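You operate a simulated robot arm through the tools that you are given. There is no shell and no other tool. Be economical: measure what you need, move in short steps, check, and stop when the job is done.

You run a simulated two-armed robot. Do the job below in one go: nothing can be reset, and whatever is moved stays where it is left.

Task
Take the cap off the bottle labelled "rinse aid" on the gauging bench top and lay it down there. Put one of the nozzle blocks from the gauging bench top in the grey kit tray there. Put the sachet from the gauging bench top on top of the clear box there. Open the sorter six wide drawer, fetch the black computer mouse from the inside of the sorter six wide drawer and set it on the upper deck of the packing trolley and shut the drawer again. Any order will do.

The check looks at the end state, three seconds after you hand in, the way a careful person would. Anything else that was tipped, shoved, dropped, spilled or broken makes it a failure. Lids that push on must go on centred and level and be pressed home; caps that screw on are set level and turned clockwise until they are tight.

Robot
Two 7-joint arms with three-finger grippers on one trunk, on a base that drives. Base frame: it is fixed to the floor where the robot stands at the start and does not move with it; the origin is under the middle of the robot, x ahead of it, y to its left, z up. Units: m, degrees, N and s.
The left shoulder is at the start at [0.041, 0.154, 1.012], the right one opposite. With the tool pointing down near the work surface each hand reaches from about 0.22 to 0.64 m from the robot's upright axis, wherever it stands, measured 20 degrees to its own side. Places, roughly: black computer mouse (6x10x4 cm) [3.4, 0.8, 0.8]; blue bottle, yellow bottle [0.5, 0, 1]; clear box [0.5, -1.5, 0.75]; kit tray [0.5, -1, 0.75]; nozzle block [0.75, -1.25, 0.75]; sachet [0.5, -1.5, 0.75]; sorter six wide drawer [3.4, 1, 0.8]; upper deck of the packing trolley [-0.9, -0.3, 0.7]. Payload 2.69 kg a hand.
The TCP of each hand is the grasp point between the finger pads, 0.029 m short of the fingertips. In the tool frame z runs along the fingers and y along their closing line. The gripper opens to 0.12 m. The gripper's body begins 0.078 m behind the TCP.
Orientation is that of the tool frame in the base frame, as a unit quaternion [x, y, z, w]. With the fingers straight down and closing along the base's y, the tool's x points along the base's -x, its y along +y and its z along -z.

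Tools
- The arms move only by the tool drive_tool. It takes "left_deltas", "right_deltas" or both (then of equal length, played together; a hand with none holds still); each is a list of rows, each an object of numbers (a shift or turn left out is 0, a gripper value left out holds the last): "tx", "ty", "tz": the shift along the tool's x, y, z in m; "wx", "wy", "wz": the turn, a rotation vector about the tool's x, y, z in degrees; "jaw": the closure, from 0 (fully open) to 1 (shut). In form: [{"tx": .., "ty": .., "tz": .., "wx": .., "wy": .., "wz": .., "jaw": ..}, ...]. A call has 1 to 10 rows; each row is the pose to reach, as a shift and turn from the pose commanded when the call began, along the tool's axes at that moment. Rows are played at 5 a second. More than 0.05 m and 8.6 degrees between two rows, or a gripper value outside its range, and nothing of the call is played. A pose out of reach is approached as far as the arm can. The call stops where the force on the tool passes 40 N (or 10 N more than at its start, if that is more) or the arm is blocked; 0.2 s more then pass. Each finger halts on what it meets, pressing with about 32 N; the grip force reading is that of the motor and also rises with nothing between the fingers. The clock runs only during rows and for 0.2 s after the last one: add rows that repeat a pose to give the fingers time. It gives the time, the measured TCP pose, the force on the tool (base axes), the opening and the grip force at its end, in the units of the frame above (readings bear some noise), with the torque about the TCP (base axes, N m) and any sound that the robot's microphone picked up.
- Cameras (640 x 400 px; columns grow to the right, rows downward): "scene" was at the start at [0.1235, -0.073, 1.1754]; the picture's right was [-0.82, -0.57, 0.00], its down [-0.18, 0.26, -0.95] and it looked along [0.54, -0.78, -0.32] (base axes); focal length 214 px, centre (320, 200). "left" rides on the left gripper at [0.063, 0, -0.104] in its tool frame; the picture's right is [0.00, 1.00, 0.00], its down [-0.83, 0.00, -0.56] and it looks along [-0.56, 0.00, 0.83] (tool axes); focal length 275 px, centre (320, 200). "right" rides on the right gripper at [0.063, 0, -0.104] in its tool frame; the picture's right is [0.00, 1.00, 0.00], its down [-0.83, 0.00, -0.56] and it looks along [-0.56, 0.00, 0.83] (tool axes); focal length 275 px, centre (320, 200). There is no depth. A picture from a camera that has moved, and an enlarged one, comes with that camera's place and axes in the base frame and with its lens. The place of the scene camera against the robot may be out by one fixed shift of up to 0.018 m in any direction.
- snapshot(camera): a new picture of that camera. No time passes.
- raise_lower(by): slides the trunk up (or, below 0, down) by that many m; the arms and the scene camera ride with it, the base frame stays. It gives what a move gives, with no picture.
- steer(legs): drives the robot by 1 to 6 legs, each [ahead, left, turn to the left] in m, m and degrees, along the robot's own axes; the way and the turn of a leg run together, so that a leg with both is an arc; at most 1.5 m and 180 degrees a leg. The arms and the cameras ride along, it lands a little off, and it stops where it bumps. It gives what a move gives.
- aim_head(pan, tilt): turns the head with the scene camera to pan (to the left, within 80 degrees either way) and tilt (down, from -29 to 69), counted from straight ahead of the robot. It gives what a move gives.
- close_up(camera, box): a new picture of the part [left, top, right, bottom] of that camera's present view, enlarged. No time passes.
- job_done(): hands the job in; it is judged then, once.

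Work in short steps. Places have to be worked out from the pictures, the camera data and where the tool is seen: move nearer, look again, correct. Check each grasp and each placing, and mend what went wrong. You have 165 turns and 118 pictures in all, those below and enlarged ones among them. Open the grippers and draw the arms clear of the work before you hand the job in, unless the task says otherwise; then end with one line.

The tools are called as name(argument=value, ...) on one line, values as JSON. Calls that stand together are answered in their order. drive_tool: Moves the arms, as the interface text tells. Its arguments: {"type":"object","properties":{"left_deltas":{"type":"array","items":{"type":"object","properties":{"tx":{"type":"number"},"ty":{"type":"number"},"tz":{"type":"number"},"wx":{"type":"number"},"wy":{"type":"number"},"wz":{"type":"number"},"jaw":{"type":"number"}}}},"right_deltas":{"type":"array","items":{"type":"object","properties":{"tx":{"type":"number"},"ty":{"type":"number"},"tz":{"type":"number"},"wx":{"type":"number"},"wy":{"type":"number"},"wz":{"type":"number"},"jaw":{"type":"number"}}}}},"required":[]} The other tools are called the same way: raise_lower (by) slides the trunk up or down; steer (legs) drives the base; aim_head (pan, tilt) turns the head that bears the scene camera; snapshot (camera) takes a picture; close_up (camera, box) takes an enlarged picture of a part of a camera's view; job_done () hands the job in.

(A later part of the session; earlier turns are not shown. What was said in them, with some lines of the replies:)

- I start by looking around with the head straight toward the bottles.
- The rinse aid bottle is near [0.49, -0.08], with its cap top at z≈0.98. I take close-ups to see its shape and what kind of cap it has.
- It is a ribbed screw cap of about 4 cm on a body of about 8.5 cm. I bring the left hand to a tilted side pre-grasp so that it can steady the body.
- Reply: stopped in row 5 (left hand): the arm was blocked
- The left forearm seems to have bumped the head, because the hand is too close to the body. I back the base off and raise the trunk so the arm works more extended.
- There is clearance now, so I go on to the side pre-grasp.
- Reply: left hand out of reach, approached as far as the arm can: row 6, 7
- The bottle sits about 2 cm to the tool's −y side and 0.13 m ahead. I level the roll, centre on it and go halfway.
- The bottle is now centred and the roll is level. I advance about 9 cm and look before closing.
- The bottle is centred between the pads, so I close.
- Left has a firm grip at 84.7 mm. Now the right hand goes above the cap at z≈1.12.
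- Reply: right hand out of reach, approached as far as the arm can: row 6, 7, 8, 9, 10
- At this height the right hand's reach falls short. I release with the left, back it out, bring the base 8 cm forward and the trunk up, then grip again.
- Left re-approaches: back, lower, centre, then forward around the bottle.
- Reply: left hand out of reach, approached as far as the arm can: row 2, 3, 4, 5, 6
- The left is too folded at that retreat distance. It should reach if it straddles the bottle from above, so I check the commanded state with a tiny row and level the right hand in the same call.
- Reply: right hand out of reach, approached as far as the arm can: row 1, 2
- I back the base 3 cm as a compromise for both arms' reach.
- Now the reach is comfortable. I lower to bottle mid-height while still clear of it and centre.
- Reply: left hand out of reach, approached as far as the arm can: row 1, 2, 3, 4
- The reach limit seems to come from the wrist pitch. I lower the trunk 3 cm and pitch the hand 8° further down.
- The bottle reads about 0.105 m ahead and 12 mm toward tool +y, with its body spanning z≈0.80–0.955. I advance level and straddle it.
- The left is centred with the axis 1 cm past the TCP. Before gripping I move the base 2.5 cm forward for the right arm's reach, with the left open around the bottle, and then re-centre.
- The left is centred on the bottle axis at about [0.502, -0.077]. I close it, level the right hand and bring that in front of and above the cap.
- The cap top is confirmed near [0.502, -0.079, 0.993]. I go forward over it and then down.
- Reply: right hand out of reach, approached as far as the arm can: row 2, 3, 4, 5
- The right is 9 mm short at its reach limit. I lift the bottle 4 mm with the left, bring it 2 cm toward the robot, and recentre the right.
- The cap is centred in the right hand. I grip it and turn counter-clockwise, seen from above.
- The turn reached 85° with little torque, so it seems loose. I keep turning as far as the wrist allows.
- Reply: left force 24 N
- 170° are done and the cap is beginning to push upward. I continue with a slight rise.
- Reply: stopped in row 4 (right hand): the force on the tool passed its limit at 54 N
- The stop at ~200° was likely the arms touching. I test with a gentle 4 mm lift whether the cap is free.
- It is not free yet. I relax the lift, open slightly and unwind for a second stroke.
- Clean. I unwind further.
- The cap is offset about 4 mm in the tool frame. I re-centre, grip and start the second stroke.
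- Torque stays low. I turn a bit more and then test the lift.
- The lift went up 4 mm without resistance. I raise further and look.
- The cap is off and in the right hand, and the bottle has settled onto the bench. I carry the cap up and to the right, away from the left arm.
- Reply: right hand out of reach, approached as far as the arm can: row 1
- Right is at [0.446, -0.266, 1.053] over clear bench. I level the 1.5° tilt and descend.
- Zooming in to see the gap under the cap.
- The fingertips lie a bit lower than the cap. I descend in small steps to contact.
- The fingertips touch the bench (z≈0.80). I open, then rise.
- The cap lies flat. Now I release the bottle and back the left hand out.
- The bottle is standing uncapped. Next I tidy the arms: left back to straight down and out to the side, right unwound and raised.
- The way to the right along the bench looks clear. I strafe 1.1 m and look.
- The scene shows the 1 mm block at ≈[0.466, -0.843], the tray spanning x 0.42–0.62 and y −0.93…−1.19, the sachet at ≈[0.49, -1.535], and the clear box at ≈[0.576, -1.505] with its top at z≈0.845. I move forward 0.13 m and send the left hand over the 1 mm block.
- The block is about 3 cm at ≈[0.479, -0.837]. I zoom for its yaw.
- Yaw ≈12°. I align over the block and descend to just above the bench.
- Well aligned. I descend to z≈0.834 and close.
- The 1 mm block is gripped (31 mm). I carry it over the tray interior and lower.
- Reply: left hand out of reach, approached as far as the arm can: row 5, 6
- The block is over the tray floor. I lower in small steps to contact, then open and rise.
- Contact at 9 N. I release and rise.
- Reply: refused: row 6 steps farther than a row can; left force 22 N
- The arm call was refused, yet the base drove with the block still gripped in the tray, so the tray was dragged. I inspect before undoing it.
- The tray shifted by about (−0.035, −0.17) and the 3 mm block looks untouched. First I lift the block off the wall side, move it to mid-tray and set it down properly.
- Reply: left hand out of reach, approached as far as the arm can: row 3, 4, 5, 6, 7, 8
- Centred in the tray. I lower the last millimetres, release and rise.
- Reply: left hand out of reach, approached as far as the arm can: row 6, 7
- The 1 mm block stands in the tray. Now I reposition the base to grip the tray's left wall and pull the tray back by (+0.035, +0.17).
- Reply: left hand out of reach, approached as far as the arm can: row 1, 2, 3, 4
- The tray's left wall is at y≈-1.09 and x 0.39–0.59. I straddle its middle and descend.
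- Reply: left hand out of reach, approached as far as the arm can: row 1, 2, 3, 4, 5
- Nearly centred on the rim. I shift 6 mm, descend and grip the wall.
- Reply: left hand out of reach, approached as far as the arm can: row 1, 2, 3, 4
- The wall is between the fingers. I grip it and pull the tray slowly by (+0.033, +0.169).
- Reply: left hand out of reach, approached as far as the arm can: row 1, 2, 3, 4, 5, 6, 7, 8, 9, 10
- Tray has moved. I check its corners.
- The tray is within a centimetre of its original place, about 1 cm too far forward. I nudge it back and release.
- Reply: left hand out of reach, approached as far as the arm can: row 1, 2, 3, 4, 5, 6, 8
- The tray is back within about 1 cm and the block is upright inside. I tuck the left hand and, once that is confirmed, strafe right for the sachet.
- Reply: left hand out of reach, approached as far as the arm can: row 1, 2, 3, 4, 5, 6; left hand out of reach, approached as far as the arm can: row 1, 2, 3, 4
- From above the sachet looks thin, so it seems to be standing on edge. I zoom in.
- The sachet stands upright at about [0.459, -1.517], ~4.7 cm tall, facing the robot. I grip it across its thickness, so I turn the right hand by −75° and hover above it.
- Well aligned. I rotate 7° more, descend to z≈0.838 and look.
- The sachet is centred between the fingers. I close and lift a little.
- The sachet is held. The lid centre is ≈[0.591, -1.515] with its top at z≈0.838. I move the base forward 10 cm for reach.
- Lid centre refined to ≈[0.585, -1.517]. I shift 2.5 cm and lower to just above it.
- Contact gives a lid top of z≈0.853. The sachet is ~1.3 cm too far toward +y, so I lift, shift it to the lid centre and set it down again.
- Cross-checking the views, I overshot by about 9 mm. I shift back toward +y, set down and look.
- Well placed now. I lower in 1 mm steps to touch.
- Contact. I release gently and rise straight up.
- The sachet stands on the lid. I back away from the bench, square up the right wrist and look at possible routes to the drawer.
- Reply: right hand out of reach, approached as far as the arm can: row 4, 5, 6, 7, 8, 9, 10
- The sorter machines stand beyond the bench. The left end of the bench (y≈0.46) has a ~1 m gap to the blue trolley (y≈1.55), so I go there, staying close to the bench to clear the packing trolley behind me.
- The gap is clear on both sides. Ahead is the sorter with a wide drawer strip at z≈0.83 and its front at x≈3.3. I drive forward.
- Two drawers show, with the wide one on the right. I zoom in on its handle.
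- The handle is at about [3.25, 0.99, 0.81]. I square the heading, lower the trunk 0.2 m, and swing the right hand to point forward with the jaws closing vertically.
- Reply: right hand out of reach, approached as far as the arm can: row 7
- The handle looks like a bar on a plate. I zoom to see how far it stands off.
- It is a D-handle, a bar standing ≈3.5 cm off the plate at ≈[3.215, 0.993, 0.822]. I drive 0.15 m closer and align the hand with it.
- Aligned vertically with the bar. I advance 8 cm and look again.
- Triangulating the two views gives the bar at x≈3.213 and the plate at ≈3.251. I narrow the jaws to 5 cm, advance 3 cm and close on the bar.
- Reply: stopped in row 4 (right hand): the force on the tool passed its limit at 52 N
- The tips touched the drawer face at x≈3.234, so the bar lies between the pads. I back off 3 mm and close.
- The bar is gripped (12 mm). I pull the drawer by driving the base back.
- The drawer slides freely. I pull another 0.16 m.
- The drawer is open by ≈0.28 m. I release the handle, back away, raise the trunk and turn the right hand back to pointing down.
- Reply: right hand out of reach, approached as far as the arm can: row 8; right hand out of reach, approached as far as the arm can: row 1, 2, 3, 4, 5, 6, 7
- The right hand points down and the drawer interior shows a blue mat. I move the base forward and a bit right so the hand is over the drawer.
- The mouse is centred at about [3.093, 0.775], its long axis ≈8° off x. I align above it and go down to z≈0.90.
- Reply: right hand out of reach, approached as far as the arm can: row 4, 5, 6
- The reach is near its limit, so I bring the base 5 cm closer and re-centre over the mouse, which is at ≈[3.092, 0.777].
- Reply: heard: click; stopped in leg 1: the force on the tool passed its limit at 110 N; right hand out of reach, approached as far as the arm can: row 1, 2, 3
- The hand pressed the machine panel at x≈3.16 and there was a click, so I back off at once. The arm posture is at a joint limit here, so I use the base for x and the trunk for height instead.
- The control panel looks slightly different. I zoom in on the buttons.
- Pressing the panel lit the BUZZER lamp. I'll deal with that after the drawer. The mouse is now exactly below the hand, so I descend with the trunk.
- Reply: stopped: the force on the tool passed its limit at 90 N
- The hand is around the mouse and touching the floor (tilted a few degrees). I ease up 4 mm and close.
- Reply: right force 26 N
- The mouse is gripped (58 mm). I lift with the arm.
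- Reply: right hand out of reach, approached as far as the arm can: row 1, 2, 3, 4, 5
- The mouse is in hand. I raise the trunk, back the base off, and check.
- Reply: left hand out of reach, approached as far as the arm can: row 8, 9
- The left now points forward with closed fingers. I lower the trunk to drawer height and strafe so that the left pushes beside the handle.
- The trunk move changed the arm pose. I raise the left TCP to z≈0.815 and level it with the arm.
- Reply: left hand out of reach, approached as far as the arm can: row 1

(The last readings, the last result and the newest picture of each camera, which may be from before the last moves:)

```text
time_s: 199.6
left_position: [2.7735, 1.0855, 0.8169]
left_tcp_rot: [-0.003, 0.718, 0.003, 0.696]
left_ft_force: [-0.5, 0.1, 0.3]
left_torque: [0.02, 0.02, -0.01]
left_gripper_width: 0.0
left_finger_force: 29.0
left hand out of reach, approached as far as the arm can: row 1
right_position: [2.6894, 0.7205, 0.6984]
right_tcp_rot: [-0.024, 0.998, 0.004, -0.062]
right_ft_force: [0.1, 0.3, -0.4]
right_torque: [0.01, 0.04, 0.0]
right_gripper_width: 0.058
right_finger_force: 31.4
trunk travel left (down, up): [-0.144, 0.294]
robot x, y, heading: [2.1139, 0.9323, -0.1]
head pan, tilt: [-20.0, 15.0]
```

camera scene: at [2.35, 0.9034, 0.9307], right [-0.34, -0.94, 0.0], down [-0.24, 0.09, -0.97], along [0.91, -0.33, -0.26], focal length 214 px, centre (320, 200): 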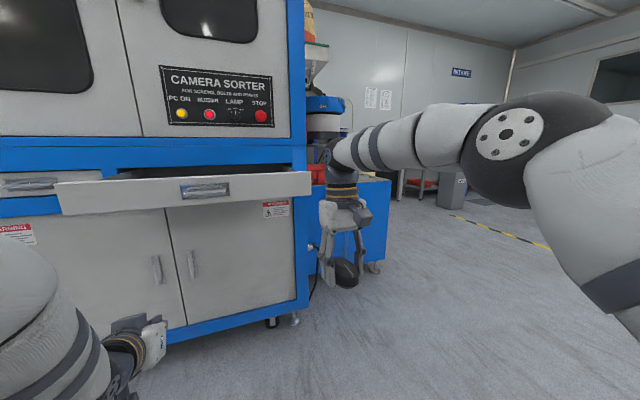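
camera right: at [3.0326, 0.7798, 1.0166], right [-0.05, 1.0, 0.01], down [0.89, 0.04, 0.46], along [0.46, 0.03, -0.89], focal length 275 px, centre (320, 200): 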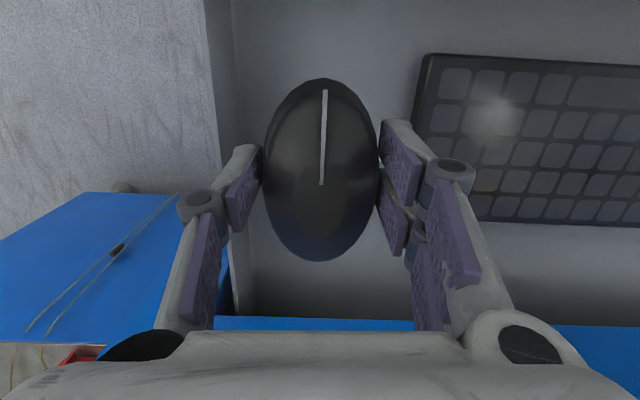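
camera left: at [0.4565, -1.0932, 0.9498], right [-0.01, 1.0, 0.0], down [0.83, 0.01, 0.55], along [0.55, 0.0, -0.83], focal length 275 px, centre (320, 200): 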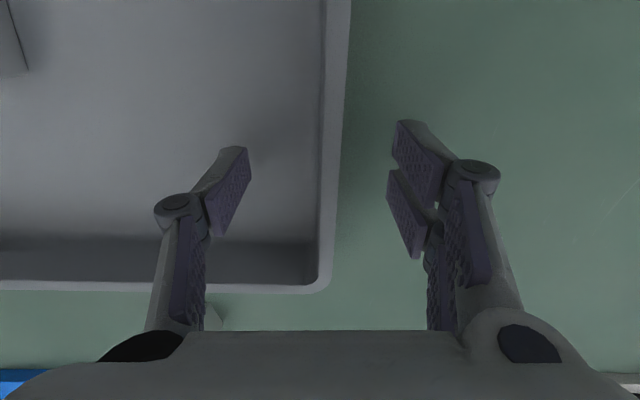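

Left is level at z≈0.817 with a clear line to the drawer face. I push the drawer shut by driving forward.

steer(legs=[[0.2, 0, 0], [0.2, 0, 0]])

snapshot(camera="scene")

```text
time_s: 202.4
left_position: [3.1752, 1.0843, 0.8175]
left_tcp_rot: [-0.003, 0.718, 0.003, 0.696]
left_ft_force: [0.5, -0.3, -0.3]
left_torque: [-0.01, -0.01, 0.0]
left_gripper_width: 0.0
left_finger_force: 28.4
right_position: [3.0933, 0.7214, 0.6979]
right_tcp_rot: [-0.024, 0.998, 0.004, -0.061]
right_ft_force: [0.5, 0.4, -1.3]
right_torque: [0.03, 0.03, 0.0]
right_gripper_width: 0.058
right_finger_force: 32.0
trunk travel left (down, up): [-0.144, 0.294]
robot x, y, heading: [2.5149, 0.9306, 0.1]
head pan, tilt: [-20.0, 15.0]
```

```text
14 pictures are left
camera scene: at [2.7527, 0.9035, 0.9307], right [-0.34, -0.94, 0.0], down [-0.24, 0.09, -0.97], along [0.91, -0.33, -0.26], focal length 214 px, centre (320, 200)
```

scene: 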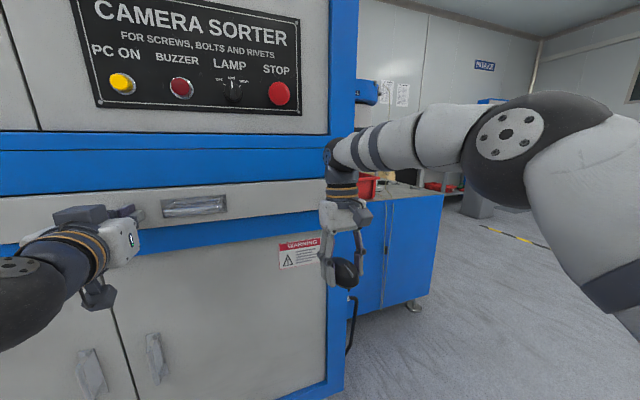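

The BUZZER lamp is dark again, so I leave the panel alone. The drawer is almost shut, and I push the rest with the arm.

drive_tool(left_deltas=[{"tz": 0.01}, {"tz": 0.02}, {"tz": 0.03}, {"tz": 0.04}, {"tz": 0.05}])

```text
time_s: 203.3
left_position: [3.2053, 1.0856, 0.8165]
left_tcp_rot: [-0.002, 0.719, 0.002, 0.696]
left_ft_force: [-29.8, 2.3, 2.6]
left_torque: [0.05, -0.71, 0.15]
left_gripper_width: 0.0
left_finger_force: 28.9
right_position: [3.0906, 0.7231, 0.699]
right_tcp_rot: [-0.025, 0.998, 0.003, -0.06]
right_ft_force: [0.4, -0.4, -0.9]
right_torque: [-0.02, 0.0, 0.01]
right_gripper_width: 0.0583
right_finger_force: 32.0
trunk travel left (down, up): [-0.144, 0.294]
robot x, y, heading: [2.519, 0.9325, 0.2]
head pan, tilt: [-20.0, 15.0]
stopped in row 4 (left hand): the force on the tool passed its limit at 55 N (the readings are from after the stop); the commanded pose is now the measured one
```

Hard stop at tip x≈3.234, the same as the closed face. I back away and check.

drive_tool(left_deltas=[{"tz": -0.02}, {"tz": -0.05}])

steer(legs=[[-0.4, 0, 0]])

snapshot(camera="scene")

```text
time_s: 203.9
left_position: [3.1592, 1.0857, 0.8146]
left_tcp_rot: [-0.001, 0.721, 0.002, 0.693]
left_ft_force: [-0.4, -0.2, 0.3]
left_torque: [0.02, -0.01, 0.02]
left_gripper_width: 0.0002
left_finger_force: 28.3
right_position: [3.0923, 0.7219, 0.6992]
right_tcp_rot: [-0.024, 0.998, 0.004, -0.061]
right_ft_force: [1.0, -0.1, -1.6]
right_torque: [-0.02, 0.03, 0.0]
right_gripper_width: 0.058
right_finger_force: 31.5
trunk travel left (down, up): [-0.144, 0.294]
robot x, y, heading: [2.5149, 0.9313, -0.0]
head pan, tilt: [-20.0, 15.0]
```

```text
time_s: 206.5
left_position: [2.7506, 1.0831, 0.8148]
left_tcp_rot: [0.0, 0.721, 0.001, 0.693]
left_ft_force: [0.4, -0.5, 0.0]
left_torque: [-0.02, -0.01, 0.03]
left_gripper_width: 0.0002
left_finger_force: 28.3
right_position: [2.6818, 0.7197, 0.6985]
right_tcp_rot: [-0.023, 0.998, 0.004, -0.061]
right_ft_force: [0.5, -0.3, -1.2]
right_torque: [0.0, 0.01, -0.03]
right_gripper_width: 0.0582
right_finger_force: 32.3
trunk travel left (down, up): [-0.144, 0.294]
robot x, y, heading: [2.1054, 0.9339, -0.4]
head pan, tilt: [-20.0, 15.0]
```

```text
13 pictures are left
camera scene: at [2.3423, 0.9034, 0.9307], right [-0.35, -0.94, 0.0], down [-0.24, 0.09, -0.97], along [0.91, -0.33, -0.26], focal length 214 px, centre (320, 200)
```

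scene: 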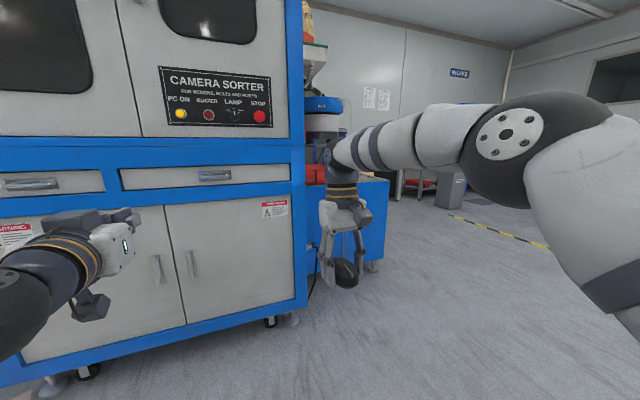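

The drawer is shut and the mouse is held. I raise the trunk again and fold the left hand back to pointing down.

raise_lower(by=0.28)

drive_tool(left_deltas=[{"wy": 8.5, "tz": -0.01}, {"wy": 17, "tz": -0.02}, {"wy": 25.5, "tz": -0.03}, {"wy": 34, "tz": -0.04}, {"wy": 42.5, "tz": -0.05}, {"wy": 51, "tz": -0.06}, {"wy": 59.5, "tz": -0.07}, {"wy": 68, "tz": -0.08}, {"wy": 76.5, "tz": -0.09}, {"wy": 85, "tz": -0.1}])

```text
time_s: 209.3
left_position: [2.7515, 1.0835, 1.092]
left_tcp_rot: [0.0, 0.722, 0.001, 0.692]
left_ft_force: [1.3, 0.2, -1.3]
left_torque: [-0.02, 0.0, -0.01]
left_gripper_width: 0.0
left_finger_force: 28.4
right_position: [2.6332, 0.72, 1.1576]
right_tcp_rot: [-0.021, 0.995, -0.001, 0.101]
right_ft_force: [0.7, 0.4, -1.0]
right_torque: [0.02, 0.03, -0.05]
right_gripper_width: 0.0578
right_finger_force: 31.7
trunk travel left (down, up): [-0.424, 0.014]
robot x, y, heading: [2.1089, 0.9312, -0.1]
head pan, tilt: [-20.0, 15.0]
```

```text
time_s: 211.5
left_position: [2.6242, 1.0745, 1.0681]
left_tcp_rot: [-0.001, 1.0, 0.002, 0.025]
left_ft_force: [-0.2, 0.3, 0.1]
left_torque: [0.08, 0.0, -0.01]
left_gripper_width: 0.0
left_finger_force: 28.2
left hand out of reach, approached as far as the arm can: row 10
right_position: [2.6316, 0.719, 1.1593]
right_tcp_rot: [-0.022, 0.994, 0.0, 0.103]
right_ft_force: [-0.4, -0.5, 0.0]
right_torque: [0.06, -0.07, 0.03]
right_gripper_width: 0.0582
right_finger_force: 31.9
trunk travel left (down, up): [-0.424, 0.014]
robot x, y, heading: [2.1099, 0.9334, -0.2]
head pan, tilt: [-20.0, 15.0]
```

All clear. I reverse along the same path, then strafe right along the bench to stand in front of the packing trolley.

steer(legs=[[-1.1, 0.035, 0], [-1.15, 0.035, 0]])

steer(legs=[[0, -1.25, 0]])

aim_head(pan=-80, tilt=30)

snapshot(camera="scene")

```text
time_s: 222.6
left_position: [0.3741, 1.1563, 1.0665]
left_tcp_rot: [0.002, 1.0, 0.0, 0.024]
left_ft_force: [-0.4, -0.2, -0.5]
left_torque: [0.01, 0.0, 0.03]
left_gripper_width: 0.0
left_finger_force: 28.7
right_position: [0.3794, 0.8007, 1.1585]
right_tcp_rot: [-0.021, 0.995, -0.001, 0.102]
right_ft_force: [-1.0, 0.4, -0.4]
right_torque: [0.0, 0.01, -0.01]
right_gripper_width: 0.0578
right_finger_force: 32.5
trunk travel left (down, up): [-0.424, 0.014]
robot x, y, heading: [-0.1436, 1.0139, -0.5]
head pan, tilt: [-20.0, 15.0]
```

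```text
time_s: 232.3
left_position: [0.3525, -0.0869, 1.0681]
left_tcp_rot: [0.014, 1.0, 0.0, 0.025]
left_ft_force: [-0.1, 0.3, 0.0]
left_torque: [-0.03, 0.01, 0.01]
left_gripper_width: 0.0001
left_finger_force: 28.3
right_position: [0.3484, -0.4428, 1.1584]
right_tcp_rot: [-0.009, 0.995, -0.003, 0.102]
right_ft_force: [0.2, 0.4, -1.2]
right_torque: [0.03, 0.02, 0.01]
right_gripper_width: 0.0581
right_finger_force: 31.3
trunk travel left (down, up): [-0.424, 0.014]
robot x, y, heading: [-0.171, -0.2173, -1.8]
head pan, tilt: [-20.0, 15.0]
```

```text
time_s: 233.6
left_position: [0.3519, -0.0874, 1.0677]
left_tcp_rot: [0.014, 1.0, 0.001, 0.024]
left_ft_force: [-1.0, -0.3, 0.9]
left_torque: [-0.01, -0.02, 0.0]
left_gripper_width: 0.0
left_finger_force: 28.7
right_position: [0.3482, -0.443, 1.1587]
right_tcp_rot: [-0.009, 0.995, -0.003, 0.102]
right_ft_force: [-0.8, -0.2, -0.5]
right_torque: [-0.04, 0.01, 0.01]
right_gripper_width: 0.0581
right_finger_force: 32.2
trunk travel left (down, up): [-0.424, 0.014]
robot x, y, heading: [-0.168, -0.2138, -1.9]
head pan, tilt: [-80.0, 30.0]
```

```text
12 pictures are left
camera scene: at [-0.1269, -0.3013, 1.2096], right [-0.99, -0.14, 0.0], down [-0.07, 0.49, -0.87], along [0.12, -0.86, -0.5], focal length 214 px, centre (320, 200)
```

scene: 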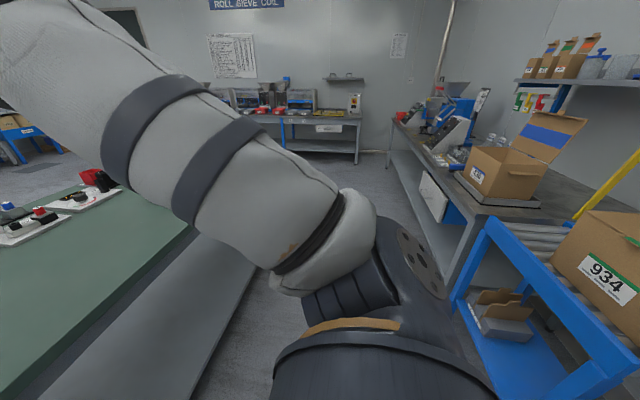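

The trolley's near edge is at x≈-0.6, with a carton (934) at its far −y end. I turn left in place to face it.

steer(legs=[[0, 0, 100], [0, 0, 82]])

aim_head(pan=0, tilt=35)

snapshot(camera="scene")

```text
time_s: 241.8
left_position: [-0.6813, -0.3768, 1.0674]
left_tcp_rot: [1.0, 0.019, -0.024, 0.001]
left_ft_force: [0.8, -0.8, -0.7]
left_torque: [0.0, -0.03, 0.01]
left_gripper_width: 0.0001
left_finger_force: 29.1
right_position: [-0.7005, -0.0211, 1.1583]
right_tcp_rot: [0.994, 0.041, -0.102, 0.0]
right_ft_force: [-0.5, -0.3, -1.0]
right_torque: [-0.01, -0.03, -0.02]
right_gripper_width: 0.0578
right_finger_force: 32.5
trunk travel left (down, up): [-0.424, 0.014]
robot x, y, heading: [-0.1701, -0.2132, -178.2]
head pan, tilt: [-80.0, 30.0]
```

```text
time_s: 243.3
left_position: [-0.6818, -0.3768, 1.0665]
left_tcp_rot: [1.0, 0.019, -0.024, 0.001]
left_ft_force: [0.2, 0.1, -0.1]
left_torque: [0.01, -0.03, -0.01]
left_gripper_width: 0.0001
left_finger_force: 28.7
right_position: [-0.7003, -0.021, 1.1588]
right_tcp_rot: [0.994, 0.041, -0.103, 0.001]
right_ft_force: [0.7, 0.2, -0.4]
right_torque: [0.03, 0.02, 0.02]
right_gripper_width: 0.058
right_finger_force: 31.7
trunk travel left (down, up): [-0.424, 0.014]
robot x, y, heading: [-0.1687, -0.2172, -178.0]
head pan, tilt: [0.0, 35.0]
```

```text
11 pictures are left
camera scene: at [-0.269, -0.2145, 1.2018], right [-0.03, 1.0, 0.0], down [0.57, 0.02, -0.82], along [-0.82, -0.03, -0.57], focal length 214 px, centre (320, 200)
```

scene: 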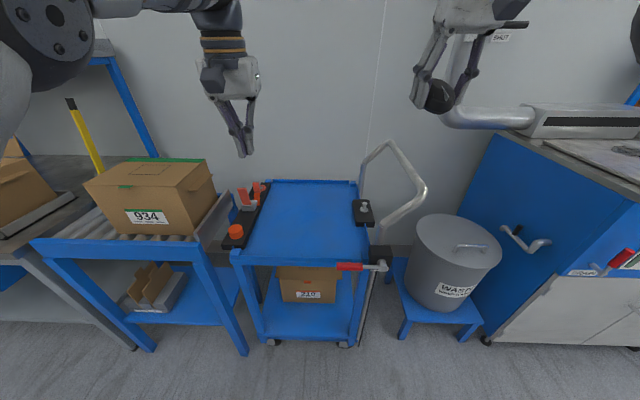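

The trolley deck has free space around [-0.85, -0.29] (z≈0.70). I move the base closer and left so the right hand hangs above that spot.

steer(legs=[[0.15, 0.2, -2]])

drive_tool(right_deltas=[{"wy": 6, "ty": 0.02}, {"wy": 12, "ty": 0.04}, {"wy": 18, "ty": 0.06}, {"wy": 18, "ty": 0.06}])

snapshot(camera="right")

```text
time_s: 245.5
left_position: [-0.8351, -0.5688, 1.0665]
left_tcp_rot: [1.0, 0.002, -0.024, 0.001]
left_ft_force: [0.5, 0.1, -0.1]
left_torque: [-0.01, 0.0, 0.02]
left_gripper_width: 0.0
left_finger_force: 28.4
right_position: [-0.8437, -0.2126, 1.158]
right_tcp_rot: [0.994, 0.024, -0.102, -0.001]
right_ft_force: [-0.1, 0.6, 0.3]
right_torque: [0.02, -0.03, 0.01]
right_gripper_width: 0.0581
right_finger_force: 31.8
trunk travel left (down, up): [-0.424, 0.014]
robot x, y, heading: [-0.3165, -0.4255, -179.9]
head pan, tilt: [0.0, 35.0]
```

```text
time_s: 246.5
left_position: [-0.8358, -0.5686, 1.0671]
left_tcp_rot: [1.0, 0.003, -0.025, 0.001]
left_ft_force: [-0.2, 0.4, 0.3]
left_torque: [0.03, 0.01, 0.01]
left_gripper_width: 0.0
left_finger_force: 28.1
right_position: [-0.7868, -0.2502, 1.1278]
right_tcp_rot: [0.998, 0.025, 0.056, -0.004]
right_ft_force: [0.8, 0.0, -0.3]
right_torque: [0.0, 0.02, -0.01]
right_gripper_width: 0.058
right_finger_force: 31.6
right hand out of reach, approached as far as the arm can: row 1, 2, 3, 4
trunk travel left (down, up): [-0.424, 0.014]
robot x, y, heading: [-0.3176, -0.4234, -180.3]
head pan, tilt: [0.0, 35.0]
```

```text
10 pictures are left
camera right: at [-0.7358, -0.2477, 1.2379], right [0.05, -1.0, -0.01], down [-0.89, -0.05, 0.46], along [-0.46, -0.02, -0.89], focal length 275 px, centre (320, 200)
```

right: 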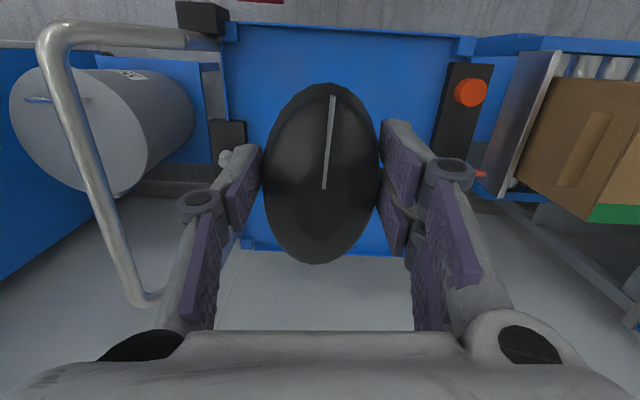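

The deck is free below. I descend toward [-0.84, -0.29], stopping a little above it.

drive_tool(right_deltas=[{"tx": -0.01, "ty": 0.004, "tz": 0.04}, {"tx": -0.02, "ty": 0.008, "tz": 0.08}, {"tx": -0.03, "ty": 0.012, "tz": 0.12}, {"tx": -0.042, "ty": 0.016, "tz": 0.16}, {"tx": -0.053, "ty": 0.02, "tz": 0.2}, {"tx": -0.064, "ty": 0.025, "tz": 0.24}, {"tx": -0.075, "ty": 0.029, "tz": 0.28}, {"tx": -0.085, "ty": 0.033, "tz": 0.32}, {"tx": -0.096, "ty": 0.037, "tz": 0.355}, {"tx": -0.096, "ty": 0.037, "tz": 0.355}])

snapshot(camera="scene")

```text
time_s: 248.7
left_position: [-0.8327, -0.5682, 1.0683]
left_tcp_rot: [1.0, 0.002, -0.024, 0.001]
left_ft_force: [0.5, 0.0, -0.2]
left_torque: [-0.01, -0.02, 0.0]
left_gripper_width: 0.0
left_finger_force: 28.9
right_position: [-0.8428, -0.2888, 0.7655]
right_tcp_rot: [0.998, 0.025, 0.053, -0.006]
right_ft_force: [-0.1, -0.1, -0.4]
right_torque: [-0.04, -0.03, 0.02]
right_gripper_width: 0.0578
right_finger_force: 32.2
trunk travel left (down, up): [-0.424, 0.014]
robot x, y, heading: [-0.3162, -0.422, -180.0]
head pan, tilt: [0.0, 35.0]
```

```text
9 pictures are left
camera scene: at [-0.4172, -0.4191, 1.2019], right [0.0, 1.0, 0.0], down [0.57, 0.0, -0.82], along [-0.82, 0.0, -0.57], focal length 214 px, centre (320, 200)
```

scene: 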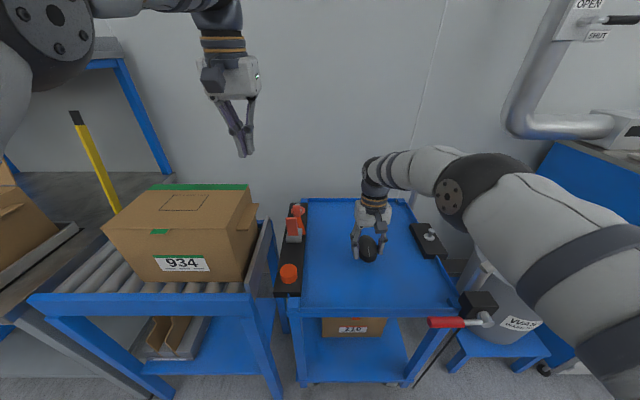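

Well placed over the deck. I lower in small steps, watching the force.

drive_tool(right_deltas=[{"tz": 0.006}, {"tz": 0.012}, {"tz": 0.018}, {"tz": 0.024}])

close_up(camera="scene", box=[320, 190, 440, 290])

```text
time_s: 249.7
left_position: [-0.8346, -0.5681, 1.0672]
left_tcp_rot: [1.0, 0.002, -0.025, 0.002]
left_ft_force: [-0.8, 0.0, 0.2]
left_torque: [-0.02, 0.01, 0.01]
left_gripper_width: 0.0
left_finger_force: 28.8
right_position: [-0.8398, -0.287, 0.741]
right_tcp_rot: [0.998, 0.025, 0.055, -0.003]
right_ft_force: [-0.5, -0.6, -0.9]
right_torque: [-0.01, 0.04, -0.01]
right_gripper_width: 0.058
right_finger_force: 32.3
trunk travel left (down, up): [-0.424, 0.014]
robot x, y, heading: [-0.3187, -0.4237, -180.0]
head pan, tilt: [0.0, 35.0]
```

```text
4.00 times, centred on (380, 240) of scene
camera zoom: at [-0.4177, -0.419, 1.2018], right [0.0, 1.0, 0.0], down [0.57, 0.0, -0.82], along [-0.82, 0.0, -0.57], focal length 858 px, centre (80, 40)
```

zoom: 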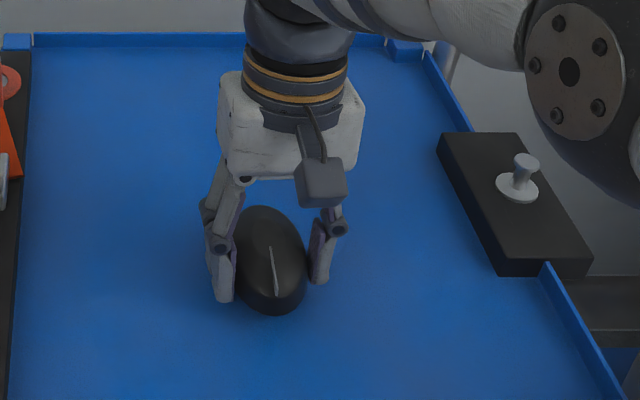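

drive_tool(right_deltas=[{"tz": 0.005}, {"tz": 0.01}, {"tz": 0.015}, {"tz": 0.02}])

```text
time_s: 250.9
left_position: [-0.831, -0.5666, 1.07]
left_tcp_rot: [1.0, 0.003, -0.027, 0.001]
left_ft_force: [-0.2, 0.6, 0.4]
left_torque: [0.03, 0.0, 0.0]
left_gripper_width: 0.0
left_finger_force: 27.8
right_position: [-0.8394, -0.2851, 0.7292]
right_tcp_rot: [0.999, 0.024, 0.048, -0.004]
right_ft_force: [11.0, 2.3, 32.6]
right_torque: [-0.95, -0.09, 0.43]
right_gripper_width: 0.058
right_finger_force: 31.6
trunk travel left (down, up): [-0.424, 0.014]
robot x, y, heading: [-0.3181, -0.4242, 179.9]
head pan, tilt: [0.0, 35.0]
stopped in row 4 (right hand): the force on the tool passed its limit at 43 N (the readings are from after the stop); the commanded pose is now the measured one
```

Contact at z≈0.729. I ease up 2 mm, open and lift away.

drive_tool(right_deltas=[{"tz": -0.002}, {"tz": -0.002, "jaw": 0.4}, {"tz": -0.002, "jaw": 0.3}, {"tz": -0.002, "jaw": 0.3}, {"tz": -0.04}, {"tz": -0.08}, {"tz": -0.12}, {"tz": -0.16}, {"tz": -0.2}, {"tz": -0.24}])

close_up(camera="scene", box=[270, 180, 470, 320])

```text
time_s: 253.1
left_position: [-0.8341, -0.5676, 1.0678]
left_tcp_rot: [1.0, 0.002, -0.026, 0.001]
left_ft_force: [-0.2, 0.9, 0.2]
left_torque: [0.0, -0.01, 0.04]
left_gripper_width: 0.0
left_finger_force: 28.6
right_position: [-0.8522, -0.2873, 0.9627]
right_tcp_rot: [0.998, 0.025, 0.051, -0.004]
right_ft_force: [0.3, -0.7, -0.1]
right_torque: [-0.04, 0.04, 0.02]
right_gripper_width: 0.0838
right_finger_force: 0.0
right hand out of reach, approached as far as the arm can: row 10
trunk travel left (down, up): [-0.424, 0.014]
robot x, y, heading: [-0.3173, -0.4237, 180.1]
head pan, tilt: [0.0, 35.0]
```

```text
2.86 times, centred on (370, 250) of scene
camera zoom: at [-0.4167, -0.4191, 1.202], right [0.0, 1.0, 0.0], down [0.57, 0.0, -0.82], along [-0.82, 0.0, -0.57], focal length 613 px, centre (177, 57)
```

zoom: 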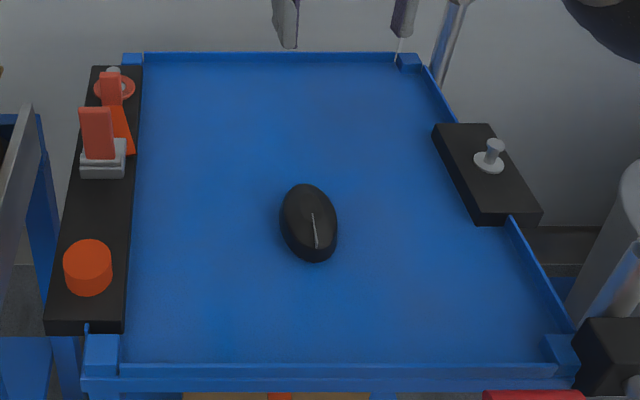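

The mouse rests flat on the deck. I back away, open the left gripper and hand in.

steer(legs=[[-0.15, 0, 0]])

drive_tool(left_deltas=[{"jaw": 0}, {"jaw": 0}, {"jaw": 0}, {"jaw": 0}], right_deltas=[{"jaw": 0}, {"jaw": 0}, {"jaw": 0}, {"jaw": 0}])

snapshot(camera="scene")

```text
time_s: 254.4
left_position: [-0.684, -0.5686, 1.0685]
left_tcp_rot: [1.0, 0.004, -0.026, 0.001]
left_ft_force: [-0.6, -0.4, 1.4]
left_torque: [-0.02, 0.03, 0.02]
left_gripper_width: 0.0
left_finger_force: 28.9
right_position: [-0.7023, -0.2873, 0.9618]
right_tcp_rot: [0.998, 0.025, 0.051, -0.004]
right_ft_force: [0.3, 0.5, -0.2]
right_torque: [0.01, 0.04, 0.04]
right_gripper_width: 0.0841
right_finger_force: 0.1
trunk travel left (down, up): [-0.424, 0.014]
robot x, y, heading: [-0.1668, -0.4217, -180.1]
head pan, tilt: [0.0, 35.0]
```

```text
time_s: 255.4
left_position: [-0.6841, -0.5683, 1.0672]
left_tcp_rot: [1.0, 0.004, -0.024, 0.001]
left_ft_force: [-0.1, -0.2, -0.5]
left_torque: [0.03, 0.01, 0.01]
left_gripper_width: 0.1197
left_finger_force: 0.0
right_position: [-0.7036, -0.2872, 0.9603]
right_tcp_rot: [0.998, 0.025, 0.051, -0.004]
right_ft_force: [1.5, 0.2, -0.6]
right_torque: [-0.01, -0.02, 0.0]
right_gripper_width: 0.1199
right_finger_force: 0.2
trunk travel left (down, up): [-0.424, 0.014]
robot x, y, heading: [-0.1681, -0.4251, -179.9]
head pan, tilt: [0.0, 35.0]
```

```text
6 pictures are left
camera scene: at [-0.2679, -0.4191, 1.2018], right [0.0, 1.0, 0.0], down [0.57, 0.0, -0.82], along [-0.82, 0.0, -0.57], focal length 214 px, centre (320, 200)
```

scene: 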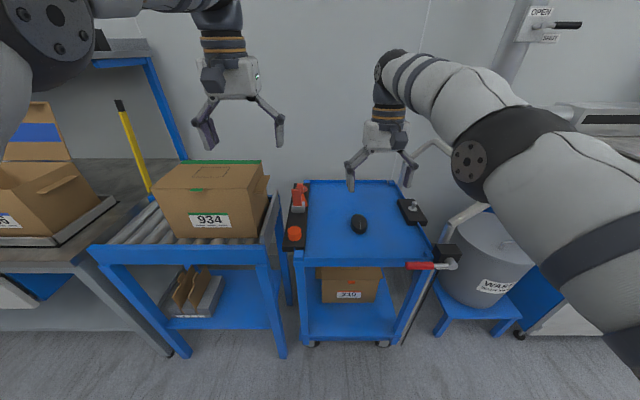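

Everything is placed, both grippers are open and the arms are clear, so I hand in.

job_done()

```text
The job is handed in.
```

All four jobs are done and handed in: cap off and lying on the bench, 1 mm nozzle block in the kit tray, sachet standing on the clear box, and mouse on the trolley's upper deck with the drawer shut. Two side effects: I dragged the kit tray about 17 cm and pulled it back to within about 1 cm. A hand also bumped the sorter's panel, most likely the STOP button, and lit the BUZZER lamp, which was dark again when I last looked.
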